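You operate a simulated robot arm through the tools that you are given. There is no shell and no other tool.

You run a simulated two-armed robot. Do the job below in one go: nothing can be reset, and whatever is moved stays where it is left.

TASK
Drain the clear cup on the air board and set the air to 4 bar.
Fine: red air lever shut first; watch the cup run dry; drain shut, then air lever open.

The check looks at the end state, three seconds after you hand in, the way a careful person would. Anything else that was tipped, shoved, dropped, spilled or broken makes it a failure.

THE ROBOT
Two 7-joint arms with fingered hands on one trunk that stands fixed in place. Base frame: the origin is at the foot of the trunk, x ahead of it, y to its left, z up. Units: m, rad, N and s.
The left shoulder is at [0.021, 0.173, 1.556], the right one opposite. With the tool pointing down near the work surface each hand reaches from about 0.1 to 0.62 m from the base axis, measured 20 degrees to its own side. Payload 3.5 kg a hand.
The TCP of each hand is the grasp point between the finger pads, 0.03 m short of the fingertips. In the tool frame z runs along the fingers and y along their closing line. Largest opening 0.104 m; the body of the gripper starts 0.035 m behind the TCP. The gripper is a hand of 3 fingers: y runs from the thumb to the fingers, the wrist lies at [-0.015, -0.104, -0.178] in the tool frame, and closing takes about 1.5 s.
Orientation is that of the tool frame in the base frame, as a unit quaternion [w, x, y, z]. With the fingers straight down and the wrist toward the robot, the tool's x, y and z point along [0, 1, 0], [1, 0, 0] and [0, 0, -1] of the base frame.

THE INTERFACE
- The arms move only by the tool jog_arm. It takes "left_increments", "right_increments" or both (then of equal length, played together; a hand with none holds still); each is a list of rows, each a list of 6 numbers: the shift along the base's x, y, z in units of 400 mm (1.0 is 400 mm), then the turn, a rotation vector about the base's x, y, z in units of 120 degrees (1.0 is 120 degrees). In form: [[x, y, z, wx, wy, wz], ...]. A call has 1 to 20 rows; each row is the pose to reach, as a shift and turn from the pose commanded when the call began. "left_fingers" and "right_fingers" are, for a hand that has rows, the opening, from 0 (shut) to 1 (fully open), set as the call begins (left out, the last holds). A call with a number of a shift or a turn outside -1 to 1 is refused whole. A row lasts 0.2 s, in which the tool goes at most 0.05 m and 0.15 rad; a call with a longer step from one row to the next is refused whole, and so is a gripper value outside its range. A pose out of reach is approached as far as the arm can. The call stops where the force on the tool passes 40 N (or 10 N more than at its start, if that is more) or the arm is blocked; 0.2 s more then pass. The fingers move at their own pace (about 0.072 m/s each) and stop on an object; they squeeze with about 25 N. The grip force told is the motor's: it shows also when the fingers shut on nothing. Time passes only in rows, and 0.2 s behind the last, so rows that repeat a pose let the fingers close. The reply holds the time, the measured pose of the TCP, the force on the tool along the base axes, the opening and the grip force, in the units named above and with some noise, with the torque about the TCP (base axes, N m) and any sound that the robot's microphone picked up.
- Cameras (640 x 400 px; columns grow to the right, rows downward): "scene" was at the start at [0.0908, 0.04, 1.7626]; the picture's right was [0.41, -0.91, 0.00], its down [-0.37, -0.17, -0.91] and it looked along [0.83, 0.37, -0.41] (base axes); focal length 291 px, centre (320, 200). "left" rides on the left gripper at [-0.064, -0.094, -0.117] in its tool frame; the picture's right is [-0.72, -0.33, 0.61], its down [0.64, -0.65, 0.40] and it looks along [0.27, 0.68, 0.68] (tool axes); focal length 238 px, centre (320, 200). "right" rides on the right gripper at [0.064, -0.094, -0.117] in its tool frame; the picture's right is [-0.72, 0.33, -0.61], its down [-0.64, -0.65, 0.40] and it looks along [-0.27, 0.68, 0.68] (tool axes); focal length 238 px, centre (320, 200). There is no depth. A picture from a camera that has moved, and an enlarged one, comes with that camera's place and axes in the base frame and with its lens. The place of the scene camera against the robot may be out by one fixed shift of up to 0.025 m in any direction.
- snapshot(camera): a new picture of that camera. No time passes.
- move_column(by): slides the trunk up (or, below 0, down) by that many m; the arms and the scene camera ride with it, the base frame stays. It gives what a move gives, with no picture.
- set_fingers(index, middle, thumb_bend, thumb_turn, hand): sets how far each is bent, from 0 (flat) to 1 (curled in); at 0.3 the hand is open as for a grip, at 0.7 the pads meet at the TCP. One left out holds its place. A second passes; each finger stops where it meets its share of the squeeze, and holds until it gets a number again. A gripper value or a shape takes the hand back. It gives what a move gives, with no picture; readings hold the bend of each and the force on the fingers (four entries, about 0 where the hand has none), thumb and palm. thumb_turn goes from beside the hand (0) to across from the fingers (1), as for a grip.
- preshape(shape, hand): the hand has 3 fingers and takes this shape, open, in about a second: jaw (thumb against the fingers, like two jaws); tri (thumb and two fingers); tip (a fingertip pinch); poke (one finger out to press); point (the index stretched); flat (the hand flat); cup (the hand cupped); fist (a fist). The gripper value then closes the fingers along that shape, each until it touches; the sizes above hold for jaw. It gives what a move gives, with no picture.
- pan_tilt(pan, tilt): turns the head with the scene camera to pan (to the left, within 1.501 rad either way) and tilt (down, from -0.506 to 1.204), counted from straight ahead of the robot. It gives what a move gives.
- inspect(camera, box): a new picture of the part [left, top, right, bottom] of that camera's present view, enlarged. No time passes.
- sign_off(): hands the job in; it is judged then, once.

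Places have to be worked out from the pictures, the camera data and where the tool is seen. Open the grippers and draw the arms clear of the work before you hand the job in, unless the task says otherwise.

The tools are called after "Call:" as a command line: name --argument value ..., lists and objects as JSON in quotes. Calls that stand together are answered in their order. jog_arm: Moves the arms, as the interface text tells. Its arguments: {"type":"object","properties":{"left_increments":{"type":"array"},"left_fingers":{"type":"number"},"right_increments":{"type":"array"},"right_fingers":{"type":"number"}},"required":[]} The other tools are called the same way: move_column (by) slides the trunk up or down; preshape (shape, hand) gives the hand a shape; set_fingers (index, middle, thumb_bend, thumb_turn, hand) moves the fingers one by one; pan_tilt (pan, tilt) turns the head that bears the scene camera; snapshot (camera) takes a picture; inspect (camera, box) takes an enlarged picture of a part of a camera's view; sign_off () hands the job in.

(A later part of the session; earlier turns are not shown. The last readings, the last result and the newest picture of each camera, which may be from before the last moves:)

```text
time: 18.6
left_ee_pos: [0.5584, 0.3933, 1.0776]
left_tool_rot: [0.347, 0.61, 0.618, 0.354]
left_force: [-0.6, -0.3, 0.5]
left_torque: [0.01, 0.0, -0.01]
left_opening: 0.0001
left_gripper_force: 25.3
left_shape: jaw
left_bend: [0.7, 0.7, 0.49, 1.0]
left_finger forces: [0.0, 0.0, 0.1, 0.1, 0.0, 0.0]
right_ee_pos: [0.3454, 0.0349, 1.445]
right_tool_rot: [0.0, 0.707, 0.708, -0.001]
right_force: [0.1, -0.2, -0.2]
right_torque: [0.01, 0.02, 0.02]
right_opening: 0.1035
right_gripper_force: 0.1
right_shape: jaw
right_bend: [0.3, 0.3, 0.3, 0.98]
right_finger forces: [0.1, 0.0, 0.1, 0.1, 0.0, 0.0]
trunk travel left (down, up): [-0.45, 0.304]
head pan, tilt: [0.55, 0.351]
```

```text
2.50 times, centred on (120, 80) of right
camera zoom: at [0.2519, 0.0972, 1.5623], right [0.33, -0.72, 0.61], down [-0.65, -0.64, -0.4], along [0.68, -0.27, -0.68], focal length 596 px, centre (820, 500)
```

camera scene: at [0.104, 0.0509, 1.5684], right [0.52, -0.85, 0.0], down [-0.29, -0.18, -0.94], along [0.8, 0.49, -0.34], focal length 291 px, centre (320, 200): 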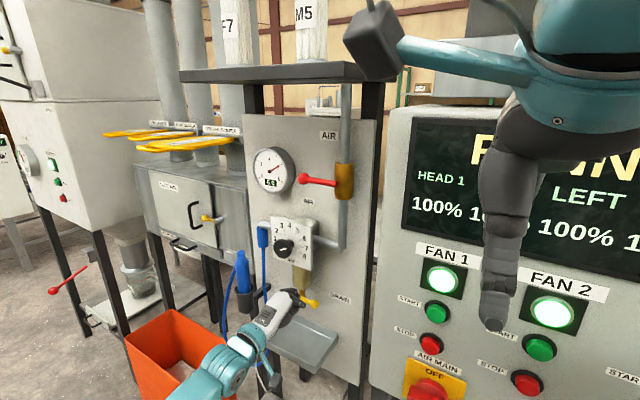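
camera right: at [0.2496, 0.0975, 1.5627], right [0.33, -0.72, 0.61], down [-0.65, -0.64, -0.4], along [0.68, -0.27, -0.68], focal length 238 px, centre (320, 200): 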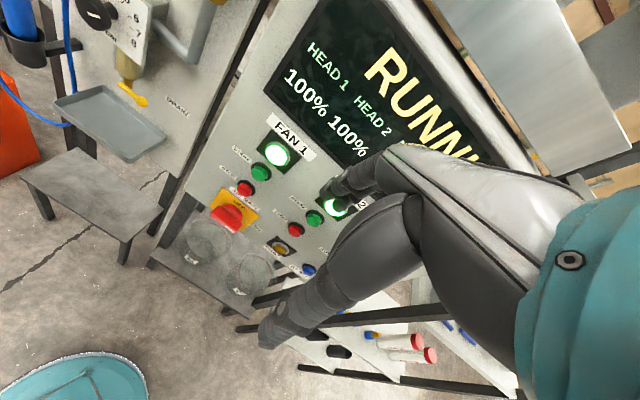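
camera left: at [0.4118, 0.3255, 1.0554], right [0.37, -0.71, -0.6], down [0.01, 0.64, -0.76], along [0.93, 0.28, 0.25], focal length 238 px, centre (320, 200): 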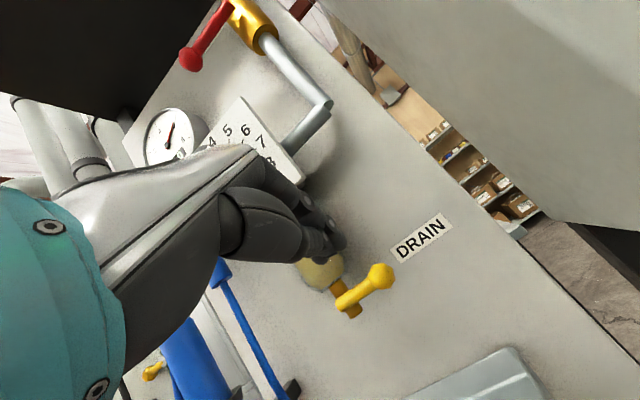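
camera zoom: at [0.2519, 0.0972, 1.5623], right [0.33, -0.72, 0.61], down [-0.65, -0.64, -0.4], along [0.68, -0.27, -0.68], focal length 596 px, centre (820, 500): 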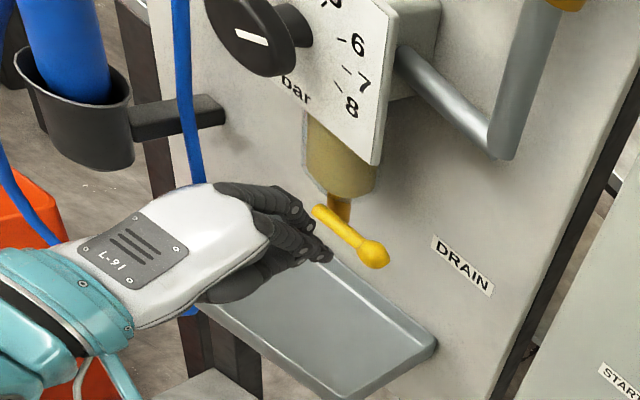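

The drain lever ball is at about (0.65, 0.396, 1.016), level with its pivot at y≈0.44. I move forward above it and press down gently to see whether it opens downward.

Call:
jog_arm --left_increments '[[0.09, -0.003, 0, 0, 0, 0], [0.184, -0.005, 0, 0, 0, 0], [0.184, -0.005, -0.03, 0, 0, 0], [0.184, -0.008, -0.05, 0, 0, 0], [0.184, -0.01, -0.07, 0, 0, 0], [0.184, -0.013, -0.09, 0, 0, 0], [0.184, -0.015, -0.105, 0, 0, 0]]'

Call:
snapshot --camera "left"

Call:
inspect --camera "right" --box '[20, 0, 220, 160]'

Call:
inspect --camera "scene" --box '[240, 230, 360, 320]'

```text
time: 20.2
left_ee_pos: [0.6277, 0.3848, 1.0357]
left_tool_rot: [0.346, 0.61, 0.619, 0.355]
left_force: [0.5, 0.5, 0.8]
left_torque: [0.03, -0.01, 0.04]
left_opening: 0.0
left_gripper_force: 24.4
left_shape: jaw
left_bend: [0.7, 0.7, 0.49, 1.0]
left_finger forces: [0.1, 0.0, 0.1, 0.0, 0.0, 0.1]
right_ee_pos: [0.3439, 0.0333, 1.4452]
right_tool_rot: [0.0, 0.706, 0.708, 0.0]
right_force: [-0.1, -0.5, -0.6]
right_torque: [0.01, 0.02, 0.0]
right_opening: 0.1036
right_gripper_force: 0.0
right_shape: jaw
right_bend: [0.3, 0.3, 0.3, 0.98]
right_finger forces: [0.0, 0.0, 0.0, 0.1, 0.0, 0.0]
trunk travel left (down, up): [-0.45, 0.304]
head pan, tilt: [0.55, 0.351]
```

```text
taken
camera left: at [0.4805, 0.3189, 1.014], right [0.37, -0.71, -0.6], down [0.01, 0.64, -0.76], along [0.93, 0.28, 0.25], focal length 238 px, centre (320, 200)
```

left: 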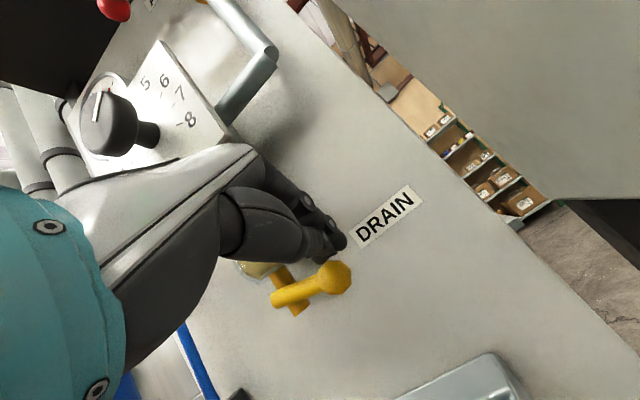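

```text
2.50 times, centred on (120, 80) of right
camera zoom: at [0.2508, 0.0972, 1.5625], right [0.33, -0.72, 0.61], down [-0.65, -0.64, -0.4], along [0.68, -0.27, -0.68], focal length 596 px, centre (820, 500)
```

zoom: 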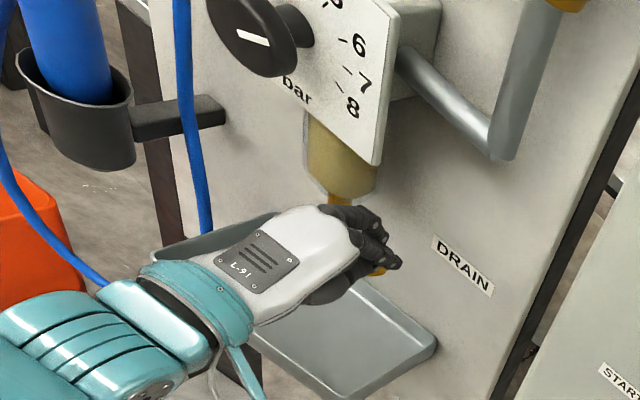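

```text
4.44 times, centred on (300, 275) of scene
camera zoom: at [0.1029, 0.0508, 1.5685], right [0.52, -0.85, 0.0], down [-0.29, -0.18, -0.94], along [0.8, 0.49, -0.34], focal length 1292 px, centre (409, -133)
```

zoom: 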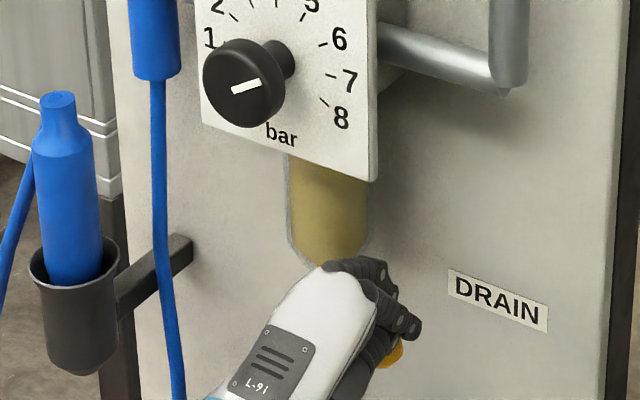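

The lever has begun to dip about 15° under almost no force, so it opens downward. I follow its arc further.

Call:
jog_arm --left_increments '[[0, 0, -0.0235, 0, 0, 0], [0, 0.003, -0.043, 0, 0, 0], [0, 0.006, -0.0605, 0, 0, 0], [0, 0.013, -0.078, 0, 0, 0], [0, 0.021, -0.0943, 0, 0, 0], [0, 0.032, -0.11, 0, 0, 0], [0, 0.044, -0.1235, 0, 0, 0]]'

Call:
snapshot --camera "left"

Call:
inspect --camera "scene" --box '[240, 230, 360, 320]'

Call:
inspect --camera "scene" --box '[240, 130, 360, 220]'

```text
time: 21.8
left_ee_pos: [0.6284, 0.4009, 0.9849]
left_tool_rot: [0.347, 0.61, 0.618, 0.355]
left_force: [-0.2, -0.9, 0.4]
left_torque: [-0.01, 0.0, -0.01]
left_opening: 0.0001
left_gripper_force: 24.8
left_shape: jaw
left_bend: [0.7, 0.7, 0.49, 1.0]
left_finger forces: [0.1, 0.0, 0.1, 0.0, 0.0, 0.0]
right_ee_pos: [0.3439, 0.0331, 1.446]
right_tool_rot: [0.0, 0.706, 0.708, 0.001]
right_force: [0.1, -0.4, 0.2]
right_torque: [0.0, -0.01, 0.03]
right_opening: 0.1037
right_gripper_force: 0.0
right_shape: jaw
right_bend: [0.3, 0.3, 0.3, 0.98]
right_finger forces: [0.0, 0.0, 0.0, 0.1, 0.0, 0.1]
trunk travel left (down, up): [-0.45, 0.304]
head pan, tilt: [0.55, 0.351]
```

```text
taken
camera left: at [0.4813, 0.3346, 0.9628], right [0.37, -0.71, -0.6], down [0.01, 0.64, -0.77], along [0.93, 0.28, 0.25], focal length 238 px, centre (320, 200)
```

left: 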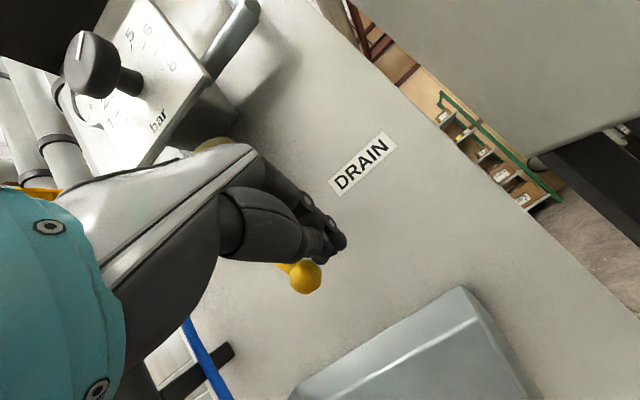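

```text
4.44 times, centred on (300, 275) of scene
camera zoom: at [0.103, 0.0507, 1.5685], right [0.52, -0.85, 0.0], down [-0.29, -0.18, -0.94], along [0.8, 0.49, -0.34], focal length 1292 px, centre (409, -133)
```

zoom: 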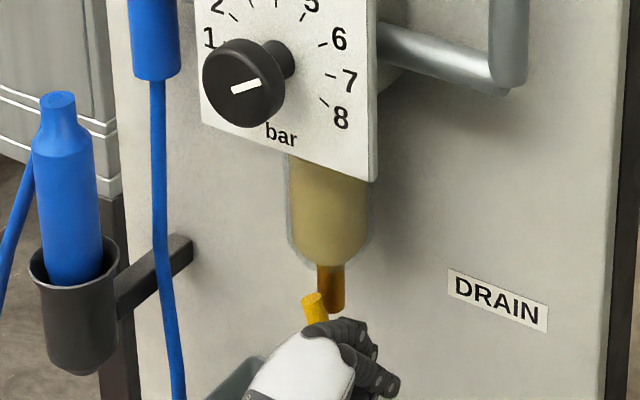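

```text
4.44 times, centred on (300, 175) of scene
camera zoom: at [0.103, 0.0507, 1.5685], right [0.52, -0.85, 0.0], down [-0.29, -0.18, -0.94], along [0.8, 0.49, -0.34], focal length 1292 px, centre (409, 311)
```

zoom: 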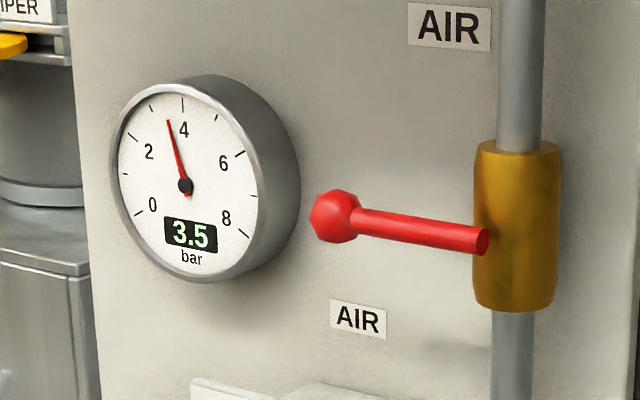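

The gauge has fallen to 3.5 bar, so the drain is opening. I finish turning the drain lever to straight down.

Call:
jog_arm --left_increments '[[0, 0.012, -0.008, 0, 0, 0], [0, 0.025, -0.015, 0, 0, 0], [0, 0.036, -0.018, 0, 0, 0], [0, 0.048, -0.018, 0, 0, 0]]'

Call:
snapshot --camera "left"

Call:
inspect --camera "scene" --box '[240, 230, 360, 320]'

Call:
inspect --camera "scene" --box '[240, 130, 360, 220]'

```text
time: 22.8
left_ee_pos: [0.6275, 0.4199, 0.9767]
left_tool_rot: [0.347, 0.61, 0.617, 0.355]
left_force: [0.6, -2.6, -1.4]
left_torque: [-0.03, 0.01, -0.04]
left_opening: 0.0
left_gripper_force: 25.0
left_shape: jaw
left_bend: [0.7, 0.7, 0.49, 1.0]
left_finger forces: [0.0, 0.0, 0.0, 0.0, 0.0, 0.0]
right_ee_pos: [0.3452, 0.0333, 1.4445]
right_tool_rot: [-0.001, 0.706, 0.708, -0.001]
right_force: [0.2, 0.3, -0.2]
right_torque: [-0.02, 0.0, -0.04]
right_opening: 0.1033
right_gripper_force: 0.1
right_shape: jaw
right_bend: [0.3, 0.3, 0.3, 0.98]
right_finger forces: [0.0, 0.0, 0.0, 0.0, 0.1, 0.1]
trunk travel left (down, up): [-0.45, 0.304]
head pan, tilt: [0.55, 0.351]
```

```text
taken
camera left: at [0.4805, 0.3538, 0.9552], right [0.37, -0.71, -0.6], down [0.01, 0.64, -0.76], along [0.93, 0.28, 0.25], focal length 238 px, centre (320, 200)
```

left: 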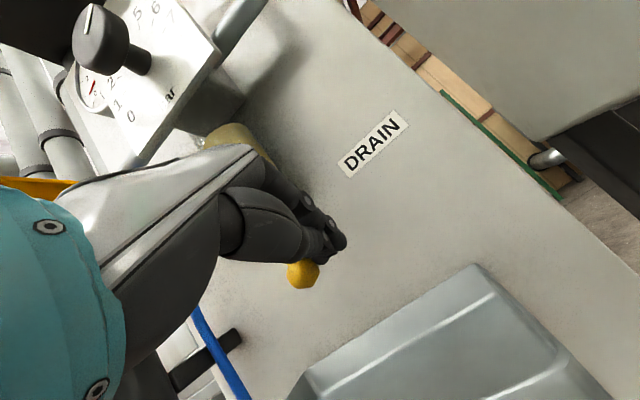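

```text
4.44 times, centred on (300, 275) of scene
camera zoom: at [0.1033, 0.0506, 1.5685], right [0.52, -0.85, 0.0], down [-0.29, -0.18, -0.94], along [0.8, 0.49, -0.34], focal length 1292 px, centre (409, -133)
```

zoom: 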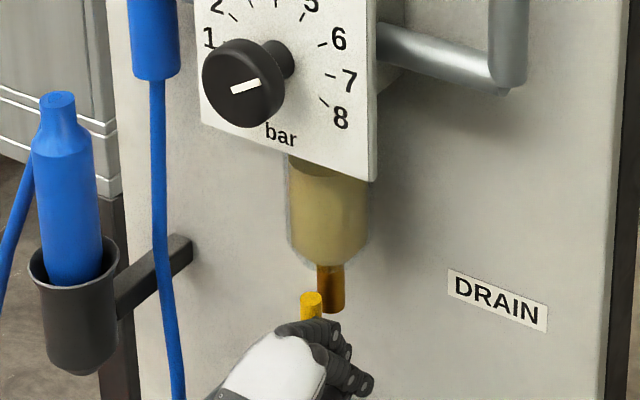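

```text
4.44 times, centred on (300, 175) of scene
camera zoom: at [0.1033, 0.0506, 1.5685], right [0.52, -0.85, 0.0], down [-0.29, -0.18, -0.94], along [0.8, 0.49, -0.34], focal length 1292 px, centre (409, 311)
```

zoom: 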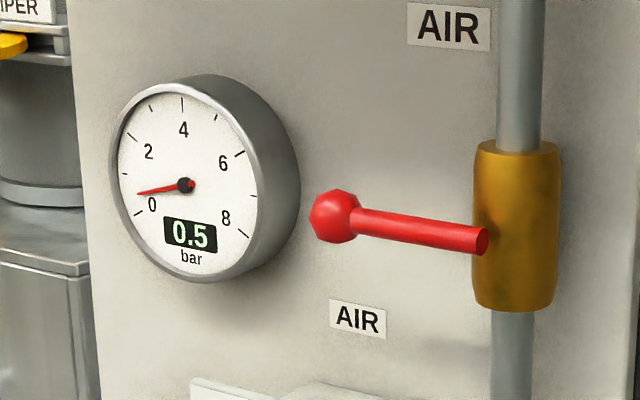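

Pressure is down to 0.5 bar. I push the drain lever slightly further to its stop.

Call:
jog_arm --left_increments '[[0, 0.012, 0, 0, 0, 0], [0, 0.024, 0, 0, 0, 0]]'

Call:
inspect --camera "scene" --box '[240, 230, 360, 320]'

Call:
inspect --camera "right" --box '[20, 0, 220, 160]'

```text
time: 23.4
left_ee_pos: [0.6284, 0.4236, 0.9775]
left_tool_rot: [0.348, 0.613, 0.615, 0.353]
left_force: [3.1, -26.8, -2.3]
left_torque: [-0.32, 0.05, -0.6]
left_opening: 0.0
left_gripper_force: 24.9
left_shape: jaw
left_bend: [0.7, 0.7, 0.49, 1.0]
left_finger forces: [0.0, 44.4, 0.0, 0.0, 0.1, 0.0]
right_ee_pos: [0.3455, 0.0297, 1.4456]
right_tool_rot: [-0.002, 0.706, 0.708, 0.001]
right_force: [0.3, -0.3, -0.5]
right_torque: [0.02, 0.03, 0.0]
right_opening: 0.1037
right_gripper_force: 0.0
right_shape: jaw
right_bend: [0.3, 0.3, 0.3, 0.98]
right_finger forces: [0.0, 0.0, 0.0, 0.1, 0.0, 0.0]
trunk travel left (down, up): [-0.45, 0.304]
head pan, tilt: [0.55, 0.351]
```

```text
4.44 times, centred on (300, 275) of scene
camera zoom: at [0.1038, 0.0467, 1.5686], right [0.52, -0.85, 0.0], down [-0.29, -0.18, -0.94], along [0.8, 0.49, -0.34], focal length 1292 px, centre (409, -133)
```

zoom: 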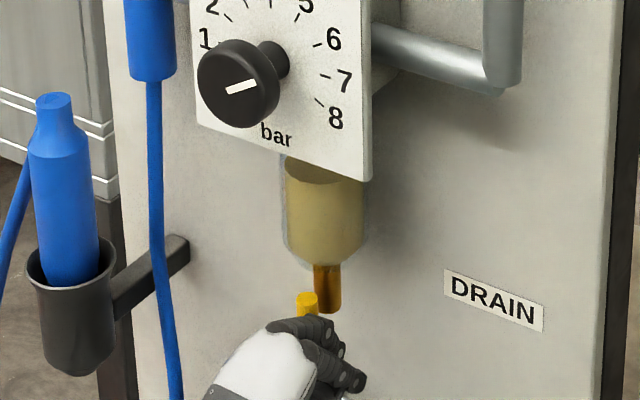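

```text
2.50 times, centred on (120, 80) of right
camera zoom: at [0.2517, 0.093, 1.5626], right [0.33, -0.72, 0.61], down [-0.65, -0.64, -0.41], along [0.68, -0.27, -0.68], focal length 596 px, centre (820, 500)
```

zoom: 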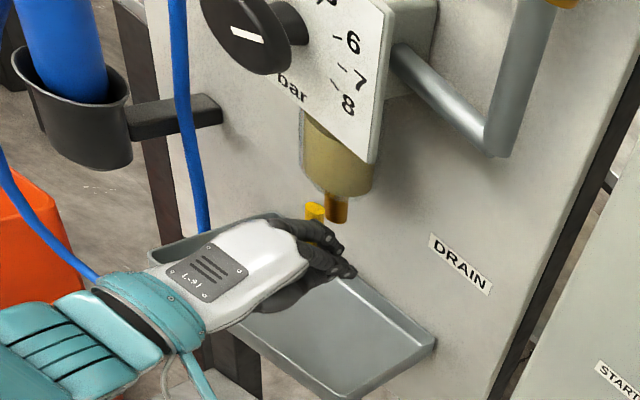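

The drain lever is on its stop (27 N) and the liquid surface in the cup is visibly dropping. I ease off and draw the hand back to watch it drain.

Call:
jog_arm --left_increments '[[0, -0.04, 0, 0, 0, 0], [0, -0.08, 0, 0, 0, 0], [-0.08, -0.09, 0, 0, 0, 0], [-0.18, -0.09, 0, 0, 0, 0], [-0.28, -0.09, 0, 0, 0, 0], [-0.3, -0.09, 0, 0, 0, 0], [-0.3, -0.09, 0, 0, 0, 0], [-0.3, -0.09, 0, 0, 0, 0]]'

Call:
snapshot --camera "scene"

Call:
inspect --camera "scene" --box '[240, 230, 360, 320]'

Call:
snapshot --camera "left"

```text
time: 25.2
left_ee_pos: [0.5081, 0.3935, 0.9781]
left_tool_rot: [0.346, 0.61, 0.619, 0.355]
left_force: [0.5, -0.4, -0.2]
left_torque: [-0.03, -0.04, 0.0]
left_opening: 0.0
left_gripper_force: 24.7
left_shape: jaw
left_bend: [0.7, 0.7, 0.49, 1.0]
left_finger forces: [0.1, 0.0, 0.0, 0.0, 0.0, 0.0]
right_ee_pos: [0.3446, 0.0327, 1.4457]
right_tool_rot: [0.0, 0.707, 0.708, 0.0]
right_force: [-0.3, 0.4, -0.3]
right_torque: [0.02, 0.0, -0.03]
right_opening: 0.1037
right_gripper_force: 0.1
right_shape: jaw
right_bend: [0.3, 0.3, 0.3, 0.98]
right_finger forces: [0.0, 0.1, 0.1, 0.0, 0.1, 0.0]
trunk travel left (down, up): [-0.45, 0.304]
head pan, tilt: [0.55, 0.351]
```

```text
taken
camera scene: at [0.1032, 0.0509, 1.5685], right [0.52, -0.85, 0.0], down [-0.29, -0.18, -0.94], along [0.8, 0.49, -0.34], focal length 291 px, centre (320, 200)
```

scene: 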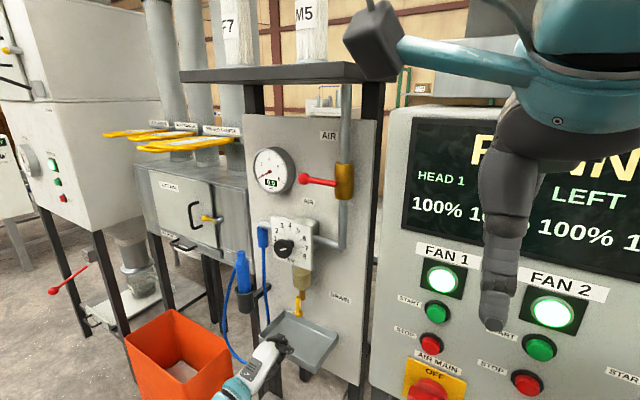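

```text
4.44 times, centred on (300, 275) of scene
camera zoom: at [0.1032, 0.0509, 1.5685], right [0.52, -0.85, 0.0], down [-0.29, -0.18, -0.94], along [0.8, 0.49, -0.34], focal length 1292 px, centre (409, -133)
```

zoom: 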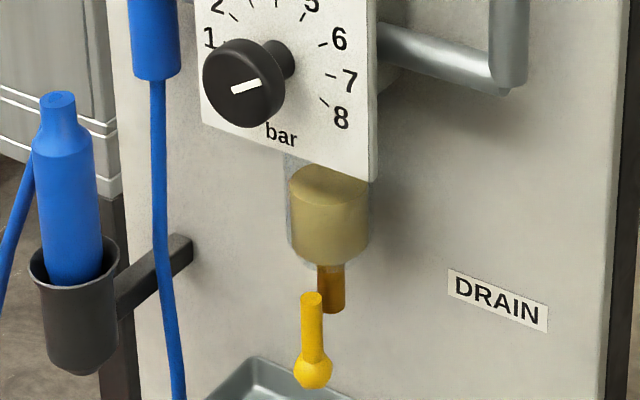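

```text
taken
camera left: at [0.3606, 0.3282, 0.9567], right [0.37, -0.71, -0.6], down [0.01, 0.64, -0.76], along [0.93, 0.28, 0.25], focal length 238 px, centre (320, 200)
```

left: 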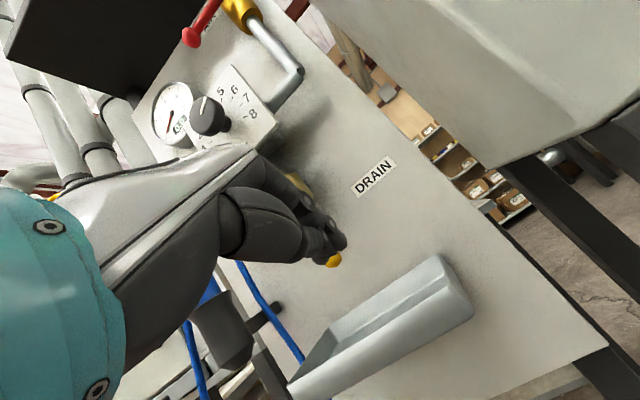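

The drain lever points straight down, the gauge reads near zero and the cup is running out. I wait in place for it to run dry.

Call:
jog_arm --left_increments '[[0, 0, 0, 0, 0, 0], [0, 0, 0, 0, 0, 0], [0, 0, 0, 0, 0, 0], [0, 0, 0, 0, 0, 0], [0, 0, 0, 0, 0, 0], [0, 0, 0, 0, 0, 0], [0, 0, 0, 0, 0, 0], [0, 0, 0, 0, 0, 0], [0, 0, 0, 0, 0, 0], [0, 0, 0, 0, 0, 0], [0, 0, 0, 0, 0, 0], [0, 0, 0, 0, 0, 0], [0, 0, 0, 0, 0, 0], [0, 0, 0, 0, 0, 0], [0, 0, 0, 0, 0, 0], [0, 0, 0, 0, 0, 0], [0, 0, 0, 0, 0, 0], [0, 0, 0, 0, 0, 0], [0, 0, 0, 0, 0, 0], [0, 0, 0, 0, 0, 0]]'

Call:
inspect --camera "scene" --box '[240, 230, 360, 320]'

Call:
inspect --camera "scene" --box '[240, 130, 360, 220]'

```text
time: 29.4
left_ee_pos: [0.5076, 0.3955, 0.9788]
left_tool_rot: [0.347, 0.61, 0.618, 0.355]
left_force: [0.1, -0.2, 0.4]
left_torque: [0.0, -0.04, 0.04]
left_opening: 0.0
left_gripper_force: 25.1
left_shape: jaw
left_bend: [0.7, 0.7, 0.49, 1.0]
left_finger forces: [0.0, 0.0, 0.0, 0.0, 0.0, 0.0]
right_ee_pos: [0.3435, 0.034, 1.4451]
right_tool_rot: [0.0, 0.707, 0.707, 0.0]
right_force: [-1.0, 0.2, -0.3]
right_torque: [0.01, -0.01, 0.01]
right_opening: 0.1036
right_gripper_force: 0.0
right_shape: jaw
right_bend: [0.3, 0.3, 0.3, 0.98]
right_finger forces: [0.0, 0.0, 0.0, 0.1, 0.1, 0.0]
trunk travel left (down, up): [-0.45, 0.304]
head pan, tilt: [0.55, 0.351]
```

```text
4.44 times, centred on (300, 275) of scene
camera zoom: at [0.103, 0.0508, 1.5685], right [0.52, -0.85, 0.0], down [-0.29, -0.18, -0.94], along [0.8, 0.49, -0.34], focal length 1292 px, centre (409, -133)
```

zoom: 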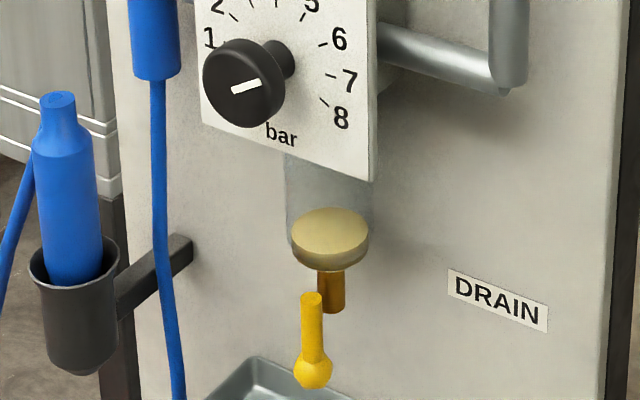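

```text
4.44 times, centred on (300, 175) of scene
camera zoom: at [0.103, 0.0508, 1.5685], right [0.52, -0.85, 0.0], down [-0.29, -0.18, -0.94], along [0.8, 0.49, -0.34], focal length 1292 px, centre (409, 311)
```

zoom: 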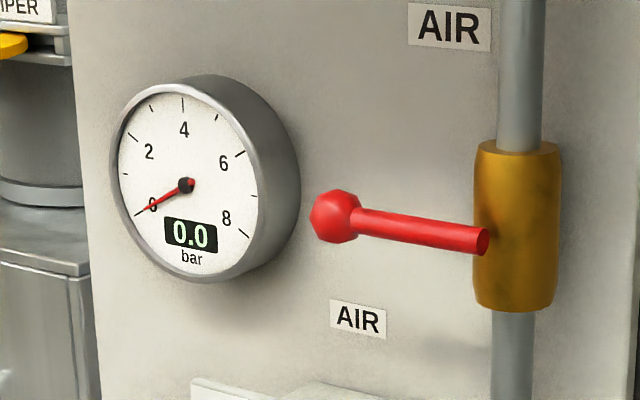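

Only a thin layer is left and the gauge reads 0.0. While it finishes, I move the hand sideways to stand left of the drain lever, still well in front of it.

Call:
jog_arm --left_increments '[[0, 0.06, 0, 0, 0, 0], [0, 0.12, 0, 0, 0, 0], [0, 0.18, 0, 0, 0, 0], [0, 0.23, 0, 0, 0, 0], [0, 0.23, 0, 0, 0, 0], [0, 0.23, 0, 0, 0, 0], [0, 0.23, 0, 0, 0, 0], [0, 0.23, 0, 0, 0, 0], [0, 0.23, 0, 0, 0, 0], [0, 0.23, 0, 0, 0, 0], [0, 0.23, 0, 0, 0, 0], [0, 0.23, 0, 0, 0, 0], [0, 0.23, 0, 0, 0, 0], [0, 0.23, 0, 0, 0, 0], [0, 0.23, 0, 0, 0, 0]]'

Call:
inspect --camera "scene" --box '[200, 230, 360, 350]'

Call:
snapshot --camera "left"

Call:
inspect --camera "right" --box '[0, 0, 200, 160]'

```text
time: 32.6
left_ee_pos: [0.509, 0.4863, 0.9812]
left_tool_rot: [0.347, 0.61, 0.618, 0.355]
left_force: [-0.6, 0.6, 0.3]
left_torque: [0.02, 0.0, -0.03]
left_opening: 0.0
left_gripper_force: 25.0
left_shape: jaw
left_bend: [0.7, 0.7, 0.49, 1.0]
left_finger forces: [0.0, 0.1, 0.0, 0.0, 0.0, 0.0]
right_ee_pos: [0.3446, 0.0345, 1.4461]
right_tool_rot: [0.001, 0.706, 0.708, -0.001]
right_force: [-0.1, 0.7, -0.1]
right_torque: [0.03, -0.03, 0.03]
right_opening: 0.1035
right_gripper_force: 0.0
right_shape: jaw
right_bend: [0.3, 0.3, 0.3, 0.98]
right_finger forces: [0.1, 0.0, 0.0, 0.0, 0.0, 0.0]
trunk travel left (down, up): [-0.45, 0.304]
head pan, tilt: [0.55, 0.351]
```

```text
3.33 times, centred on (280, 290) of scene
camera zoom: at [0.103, 0.0508, 1.5685], right [0.52, -0.85, 0.0], down [-0.29, -0.18, -0.94], along [0.8, 0.49, -0.34], focal length 969 px, centre (453, -100)
```

zoom: 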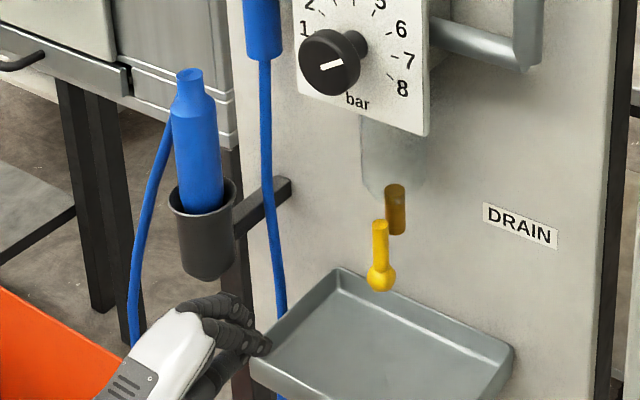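

```text
taken
camera left: at [0.3615, 0.4197, 0.9599], right [0.37, -0.71, -0.6], down [0.01, 0.64, -0.76], along [0.93, 0.28, 0.25], focal length 238 px, centre (320, 200)
```

left: 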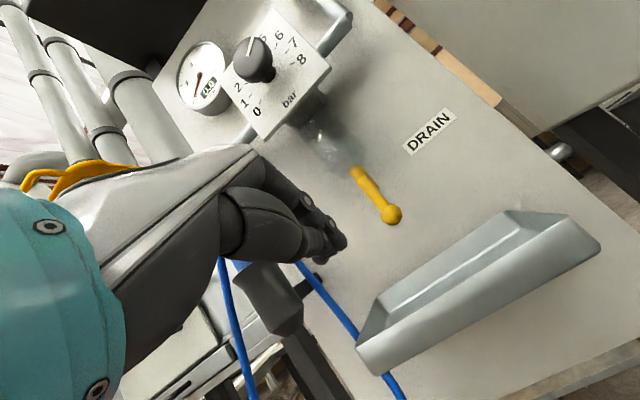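

```text
2.50 times, centred on (100, 80) of right
camera zoom: at [0.2508, 0.0971, 1.5625], right [0.33, -0.72, 0.61], down [-0.65, -0.64, -0.4], along [0.68, -0.27, -0.68], focal length 596 px, centre (870, 500)
```

zoom: 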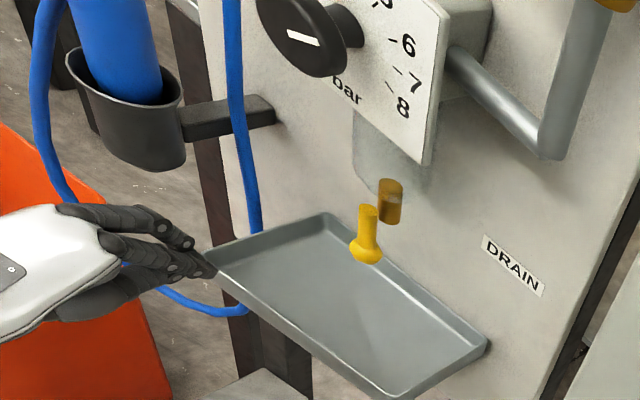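

The cup now looks empty and clear. I zoom in closely to confirm it is dry.

Call:
inspect --camera "scene" --box '[280, 255, 320, 285]'

Call:
inspect --camera "left" --box '[270, 80, 430, 240]'

```text
13.33 times, centred on (300, 270) of scene
camera zoom: at [0.103, 0.0508, 1.5685], right [0.52, -0.85, 0.0], down [-0.29, -0.18, -0.94], along [0.8, 0.49, -0.34], focal length 3877 px, centre (587, -733)
```

zoom: 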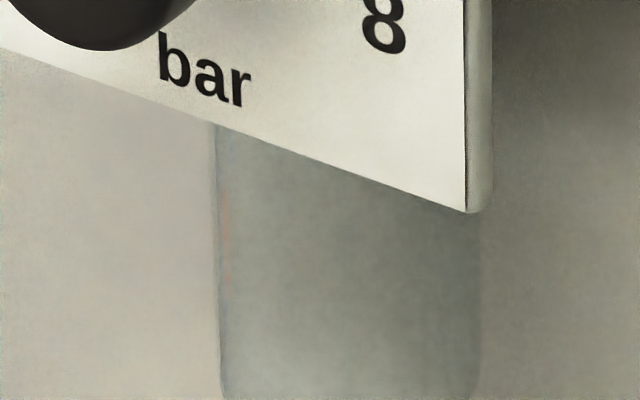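

```text
2.50 times, centred on (350, 160) of left
camera zoom: at [0.3615, 0.4197, 0.9599], right [0.37, -0.71, -0.6], down [0.01, 0.64, -0.76], along [0.93, 0.28, 0.25], focal length 596 px, centre (245, 300)
```

zoom: 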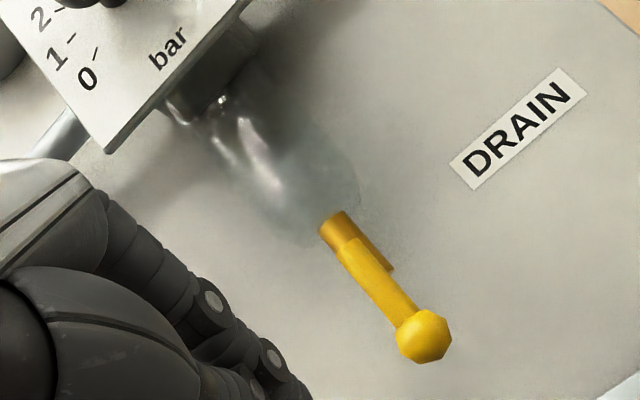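

The cup is dry. I move forward to the left of the drain lever and start pushing it back to the right along its arc.

Call:
jog_arm --left_increments '[[0.08, 0, -0.003, 0, 0, 0], [0.16, 0, -0.006, 0, 0, 0], [0.24, 0, -0.008, 0, 0, 0], [0.2975, 0, -0.008, 0, 0, 0], [0.2975, -0.032, -0.006, 0, 0, 0], [0.2975, -0.05, -0.012, 0, 0, 0], [0.2975, -0.065, -0.0155, 0, 0, 0], [0.2975, -0.083, -0.018, 0, 0, 0], [0.2975, -0.101, -0.02, 0, 0, 0]]'

Call:
snapshot --camera "left"

Call:
inspect --camera "scene" --box '[240, 230, 360, 320]'

Call:
inspect --camera "right" --box '[0, 0, 200, 160]'

```text
time: 34.6
left_ee_pos: [0.6234, 0.4442, 0.9744]
left_tool_rot: [0.347, 0.61, 0.618, 0.355]
left_force: [-0.7, 0.7, 0.3]
left_torque: [0.0, -0.02, 0.01]
left_opening: 0.0002
left_gripper_force: 25.1
left_shape: jaw
left_bend: [0.7, 0.7, 0.49, 1.0]
left_finger forces: [0.0, 0.1, 0.1, 0.0, 0.1, 0.0]
left hand out of reach, approached as far as the arm can: row 3, 4, 5, 6, 7, 8, 9
right_ee_pos: [0.3452, 0.0336, 1.4452]
right_tool_rot: [0.0, 0.707, 0.707, 0.0]
right_force: [0.7, -0.2, 0.0]
right_torque: [0.01, 0.01, -0.01]
right_opening: 0.1037
right_gripper_force: 0.0
right_shape: jaw
right_bend: [0.3, 0.3, 0.3, 0.98]
right_finger forces: [0.0, 0.0, 0.0, 0.0, 0.0, 0.1]
trunk travel left (down, up): [-0.45, 0.304]
head pan, tilt: [0.55, 0.351]
```

```text
taken
camera left: at [0.4761, 0.3776, 0.9521], right [0.37, -0.71, -0.6], down [0.01, 0.64, -0.77], along [0.93, 0.28, 0.25], focal length 238 px, centre (320, 200)
```

left: 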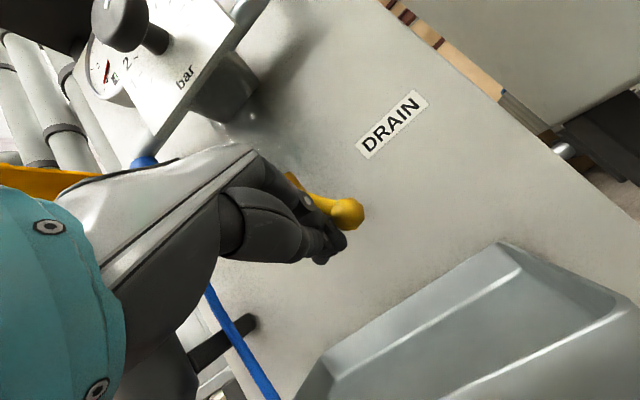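

```text
4.44 times, centred on (300, 275) of scene
camera zoom: at [0.103, 0.0509, 1.5685], right [0.52, -0.85, 0.0], down [-0.29, -0.18, -0.94], along [0.8, 0.49, -0.34], focal length 1292 px, centre (409, -133)
```

zoom: 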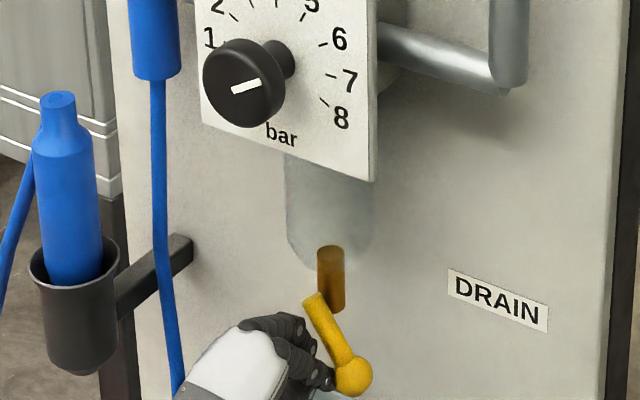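

```text
2.50 times, centred on (100, 80) of right
camera zoom: at [0.2508, 0.0972, 1.5625], right [0.33, -0.72, 0.61], down [-0.65, -0.64, -0.4], along [0.68, -0.27, -0.68], focal length 596 px, centre (870, 500)
```

zoom: 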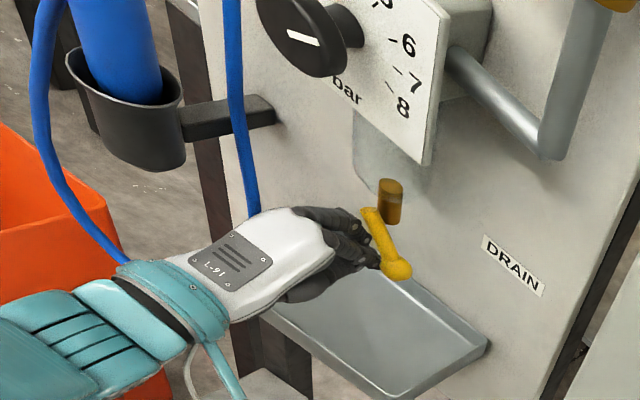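

The drain lever follows, turned about 30° back. I carry on along the arc toward horizontal.

Call:
jog_arm --left_increments '[[0, -0.016, 0.005, 0, 0, 0], [0, -0.032, 0.011, 0, 0, 0], [0, -0.049, 0.018, 0, 0, 0], [0, -0.065, 0.025, 0, 0, 0], [0, -0.08, 0.035, 0, 0, 0], [0, -0.094, 0.047, 0, 0, 0], [0, -0.105, 0.061, 0, 0, 0], [0, -0.1155, 0.076, 0, 0, 0]]'

Call:
snapshot --camera "left"

Call:
inspect --camera "scene" --box '[240, 230, 360, 320]'

Call:
inspect --camera "right" --box '[0, 0, 200, 160]'

```text
time: 36.4
left_ee_pos: [0.622, 0.3996, 0.9999]
left_tool_rot: [0.345, 0.611, 0.62, 0.352]
left_force: [-21.0, 3.9, -16.2]
left_torque: [-0.3, -0.14, 0.35]
left_opening: 0.0
left_gripper_force: 25.2
left_shape: jaw
left_bend: [0.7, 0.7, 0.48, 1.0]
left_finger forces: [0.0, 25.6, 0.0, 0.0, 0.0, 0.0]
right_ee_pos: [0.344, 0.0353, 1.4449]
right_tool_rot: [0.001, 0.706, 0.708, 0.0]
right_force: [0.1, -0.8, -0.2]
right_torque: [0.0, -0.02, -0.01]
right_opening: 0.1037
right_gripper_force: 0.0
right_shape: jaw
right_bend: [0.3, 0.3, 0.3, 0.98]
right_finger forces: [0.1, 0.0, 0.0, 0.1, 0.0, 0.0]
trunk travel left (down, up): [-0.45, 0.304]
head pan, tilt: [0.55, 0.351]
```

```text
taken
camera left: at [0.4742, 0.333, 0.9796], right [0.37, -0.71, -0.6], down [0.0, 0.64, -0.77], along [0.93, 0.28, 0.24], focal length 238 px, centre (320, 200)
```

left: 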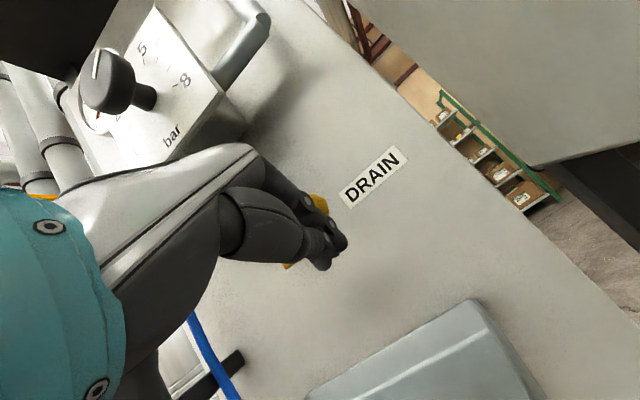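

```text
4.44 times, centred on (300, 275) of scene
camera zoom: at [0.1015, 0.0529, 1.5684], right [0.52, -0.85, 0.0], down [-0.29, -0.18, -0.94], along [0.8, 0.49, -0.34], focal length 1292 px, centre (409, -133)
```

zoom: 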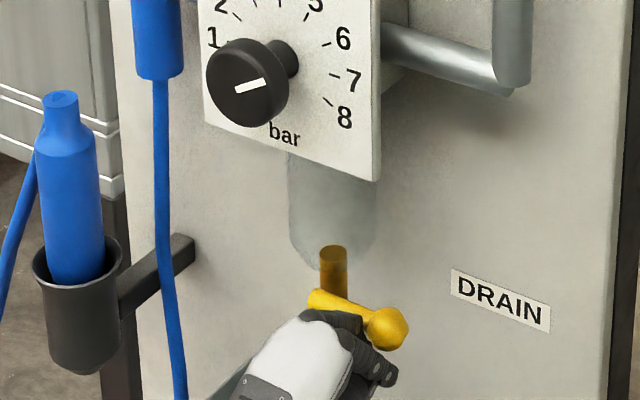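

```text
2.50 times, centred on (100, 80) of right
camera zoom: at [0.2493, 0.0993, 1.5624], right [0.33, -0.72, 0.61], down [-0.65, -0.64, -0.4], along [0.68, -0.27, -0.68], focal length 596 px, centre (870, 500)
```

zoom: 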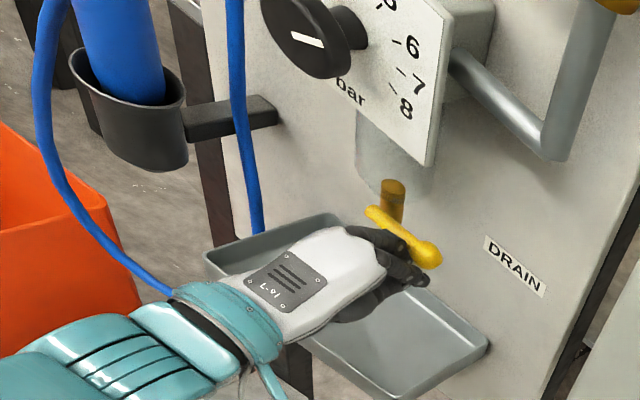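

The drain lever is back near horizontal with about 26 N against its stop. I ease down and out to check its resting position.

Call:
jog_arm --left_increments '[[-0.02, 0, -0.03, 0, 0, 0], [-0.05, 0, -0.05, 0, 0, 0], [-0.15, 0, -0.05, 0, 0, 0], [-0.25, 0, -0.05, 0, 0, 0], [-0.32, 0, -0.05, 0, 0, 0]]'

Call:
inspect --camera "scene" --box '[265, 260, 345, 310]'

Call:
inspect --camera "left" --box '[280, 80, 480, 280]'

```text
time: 37.6
left_ee_pos: [0.4972, 0.3986, 0.9823]
left_tool_rot: [0.348, 0.61, 0.617, 0.355]
left_force: [-0.7, 1.0, 0.0]
left_torque: [-0.02, 0.03, 0.01]
left_opening: 0.0
left_gripper_force: 24.9
left_shape: jaw
left_bend: [0.7, 0.7, 0.49, 1.0]
left_finger forces: [0.0, 0.0, 0.0, 0.0, 0.0, 0.0]
right_ee_pos: [0.3443, 0.033, 1.4467]
right_tool_rot: [0.0, 0.707, 0.708, 0.001]
right_force: [-0.2, 0.4, 0.4]
right_torque: [0.03, 0.0, 0.02]
right_opening: 0.1035
right_gripper_force: 0.1
right_shape: jaw
right_bend: [0.3, 0.3, 0.3, 0.98]
right_finger forces: [0.0, 0.0, 0.1, 0.0, 0.0, 0.0]
trunk travel left (down, up): [-0.45, 0.304]
head pan, tilt: [0.55, 0.351]
```

```text
8.00 times, centred on (305, 285) of scene
camera zoom: at [0.1022, 0.0507, 1.5686], right [0.52, -0.85, 0.0], down [-0.29, -0.18, -0.94], along [0.8, 0.49, -0.34], focal length 2326 px, centre (440, -480)
```

zoom: 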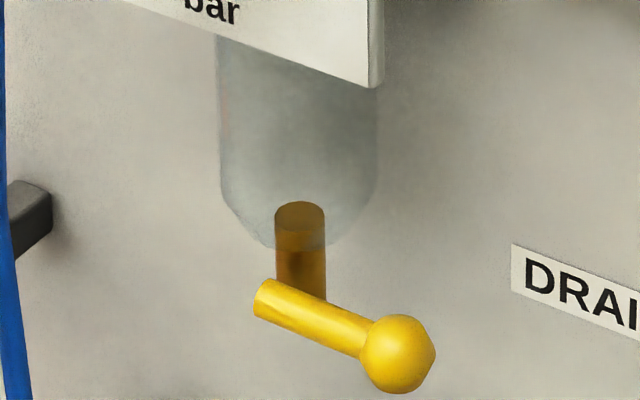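

```text
2.00 times, centred on (380, 180) of left
camera zoom: at [0.3488, 0.3314, 0.961], right [0.37, -0.71, -0.59], down [0.01, 0.64, -0.77], along [0.93, 0.28, 0.25], focal length 477 px, centre (200, 240)
```

zoom: 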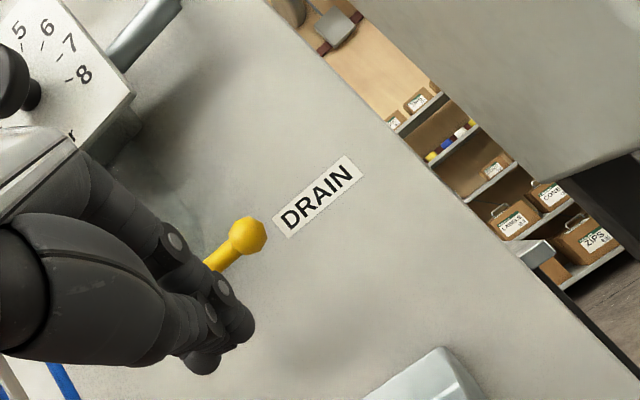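

The drain lever is exactly where it was when shut, and the cup is empty. Now I go up, staying back from the board, to just below the red lever.

Call:
jog_arm --left_increments '[[-0.1, 0, 0.02, 0, 0, 0], [-0.14, 0, 0.11, 0, 0, 0], [-0.14, 0, 0.22, 0, 0, 0], [-0.14, 0, 0.33, 0, 0, 0], [-0.14, 0, 0.44, 0, 0, 0], [-0.14, 0, 0.55, 0, 0, 0], [-0.14, 0, 0.66, 0, 0, 0], [-0.14, 0, 0.77, 0, 0, 0], [-0.1, 0, 0.86, 0, 0, 0], [0, 0, 0.875, 0, 0, 0], [0.1, -0.01, 0.875, 0, 0, 0], [0.157, -0.01, 0.875, 0, 0, 0]]'

Call:
snapshot --camera "left"

Call:
inspect --camera "scene" --box '[240, 100, 400, 220]'

```text
time: 40.2
left_ee_pos: [0.558, 0.3968, 1.3306]
left_tool_rot: [0.346, 0.61, 0.618, 0.356]
left_force: [0.3, -0.5, 0.1]
left_torque: [0.01, 0.02, 0.01]
left_opening: 0.0
left_gripper_force: 25.1
left_shape: jaw
left_bend: [0.7, 0.7, 0.49, 1.0]
left_finger forces: [0.0, 0.1, 0.0, 0.0, 0.1, 0.0]
right_ee_pos: [0.3456, 0.0329, 1.4458]
right_tool_rot: [-0.001, 0.707, 0.708, -0.001]
right_force: [-0.2, -0.3, 0.4]
right_torque: [0.01, 0.01, -0.01]
right_opening: 0.1036
right_gripper_force: 0.2
right_shape: jaw
right_bend: [0.3, 0.3, 0.3, 0.98]
right_finger forces: [0.0, 0.0, 0.0, 0.1, 0.0, 0.0]
trunk travel left (down, up): [-0.45, 0.304]
head pan, tilt: [0.55, 0.351]
```

```text
taken
camera left: at [0.412, 0.3284, 1.3091], right [0.37, -0.71, -0.6], down [0.01, 0.64, -0.76], along [0.93, 0.28, 0.25], focal length 238 px, centre (320, 200)
```

left: 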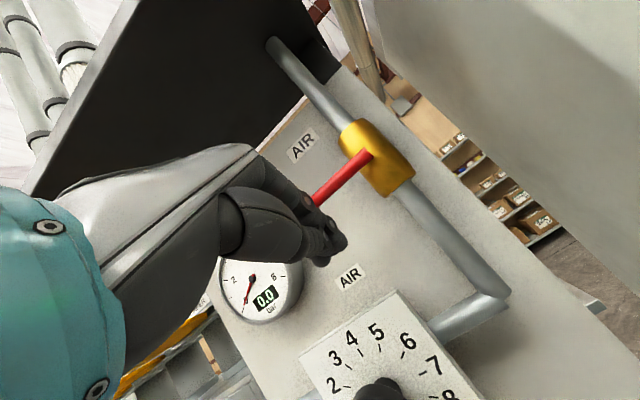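

```text
3.33 times, centred on (320, 160) of scene
camera zoom: at [0.1033, 0.0508, 1.5685], right [0.52, -0.85, 0.0], down [-0.29, -0.18, -0.94], along [0.8, 0.49, -0.34], focal length 969 px, centre (320, 333)
```

zoom: 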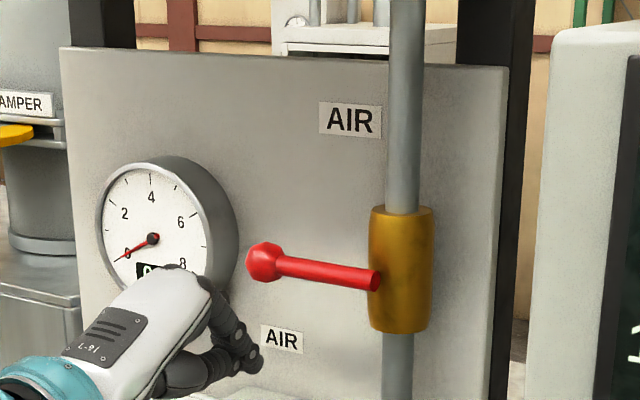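

The hand is below the lever and the gauge reads 0.0. I pitch the fingers further forward to keep the knuckles clear of the ball, slide under the strap and start lifting it.

Call:
jog_arm --left_increments '[[0.05, -0.005, 0, 0, -0.0625, 0], [0.1, -0.01, 0, 0, -0.125, 0], [0.15, -0.0145, 0, 0, -0.125, 0], [0.15, -0.0145, 0.03, 0, -0.125, 0], [0.15, -0.0145, 0.058, 0, -0.125, 0], [0.15, -0.01, 0.08, 0, -0.125, 0], [0.15, -0.007, 0.1, 0, -0.125, 0], [0.15, -0.006, 0.12, 0, -0.125, 0], [0.15, -0.008, 0.1405, 0, -0.125, 0]]'

Call:
snapshot --camera "left"

Call:
inspect --camera "scene" --box '[240, 100, 400, 220]'

```text
time: 42.2
left_ee_pos: [0.6187, 0.394, 1.391]
left_tool_rot: [0.424, 0.558, 0.568, 0.432]
left_force: [0.1, -0.2, -0.2]
left_torque: [-0.02, -0.02, -0.03]
left_opening: 0.0002
left_gripper_force: 24.8
left_shape: jaw
left_bend: [0.7, 0.7, 0.49, 1.0]
left_finger forces: [0.0, 0.0, 0.1, 0.0, 0.0, 0.0]
right_ee_pos: [0.3438, 0.0341, 1.4456]
right_tool_rot: [0.001, 0.707, 0.707, 0.0]
right_force: [-0.1, 0.7, -0.3]
right_torque: [-0.01, -0.02, 0.0]
right_opening: 0.1035
right_gripper_force: 0.0
right_shape: jaw
right_bend: [0.3, 0.3, 0.3, 0.98]
right_finger forces: [0.0, 0.0, 0.0, 0.0, 0.0, 0.0]
trunk travel left (down, up): [-0.45, 0.304]
head pan, tilt: [0.55, 0.351]
```

```text
taken
camera left: at [0.482, 0.3263, 1.3317], right [0.52, -0.71, -0.48], down [0.2, 0.64, -0.74], along [0.83, 0.28, 0.48], focal length 238 px, centre (320, 200)
```

left: 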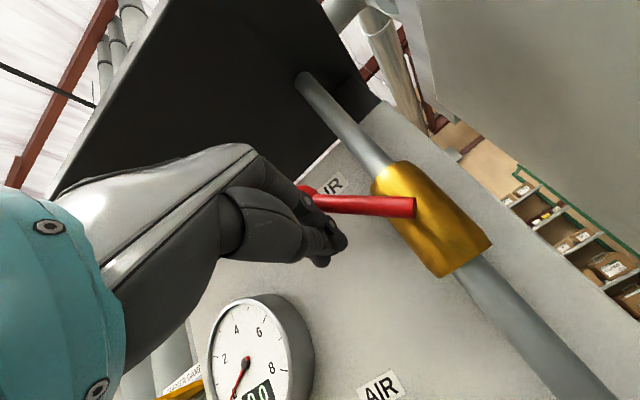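

```text
3.33 times, centred on (320, 160) of scene
camera zoom: at [0.1028, 0.0509, 1.5686], right [0.52, -0.85, 0.0], down [-0.29, -0.18, -0.94], along [0.8, 0.49, -0.34], focal length 969 px, centre (320, 333)
```

zoom: 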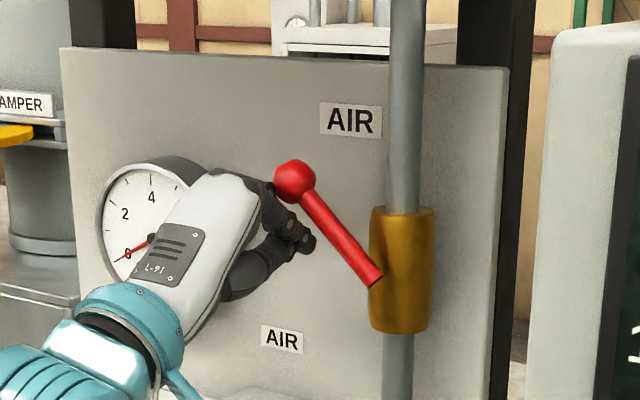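

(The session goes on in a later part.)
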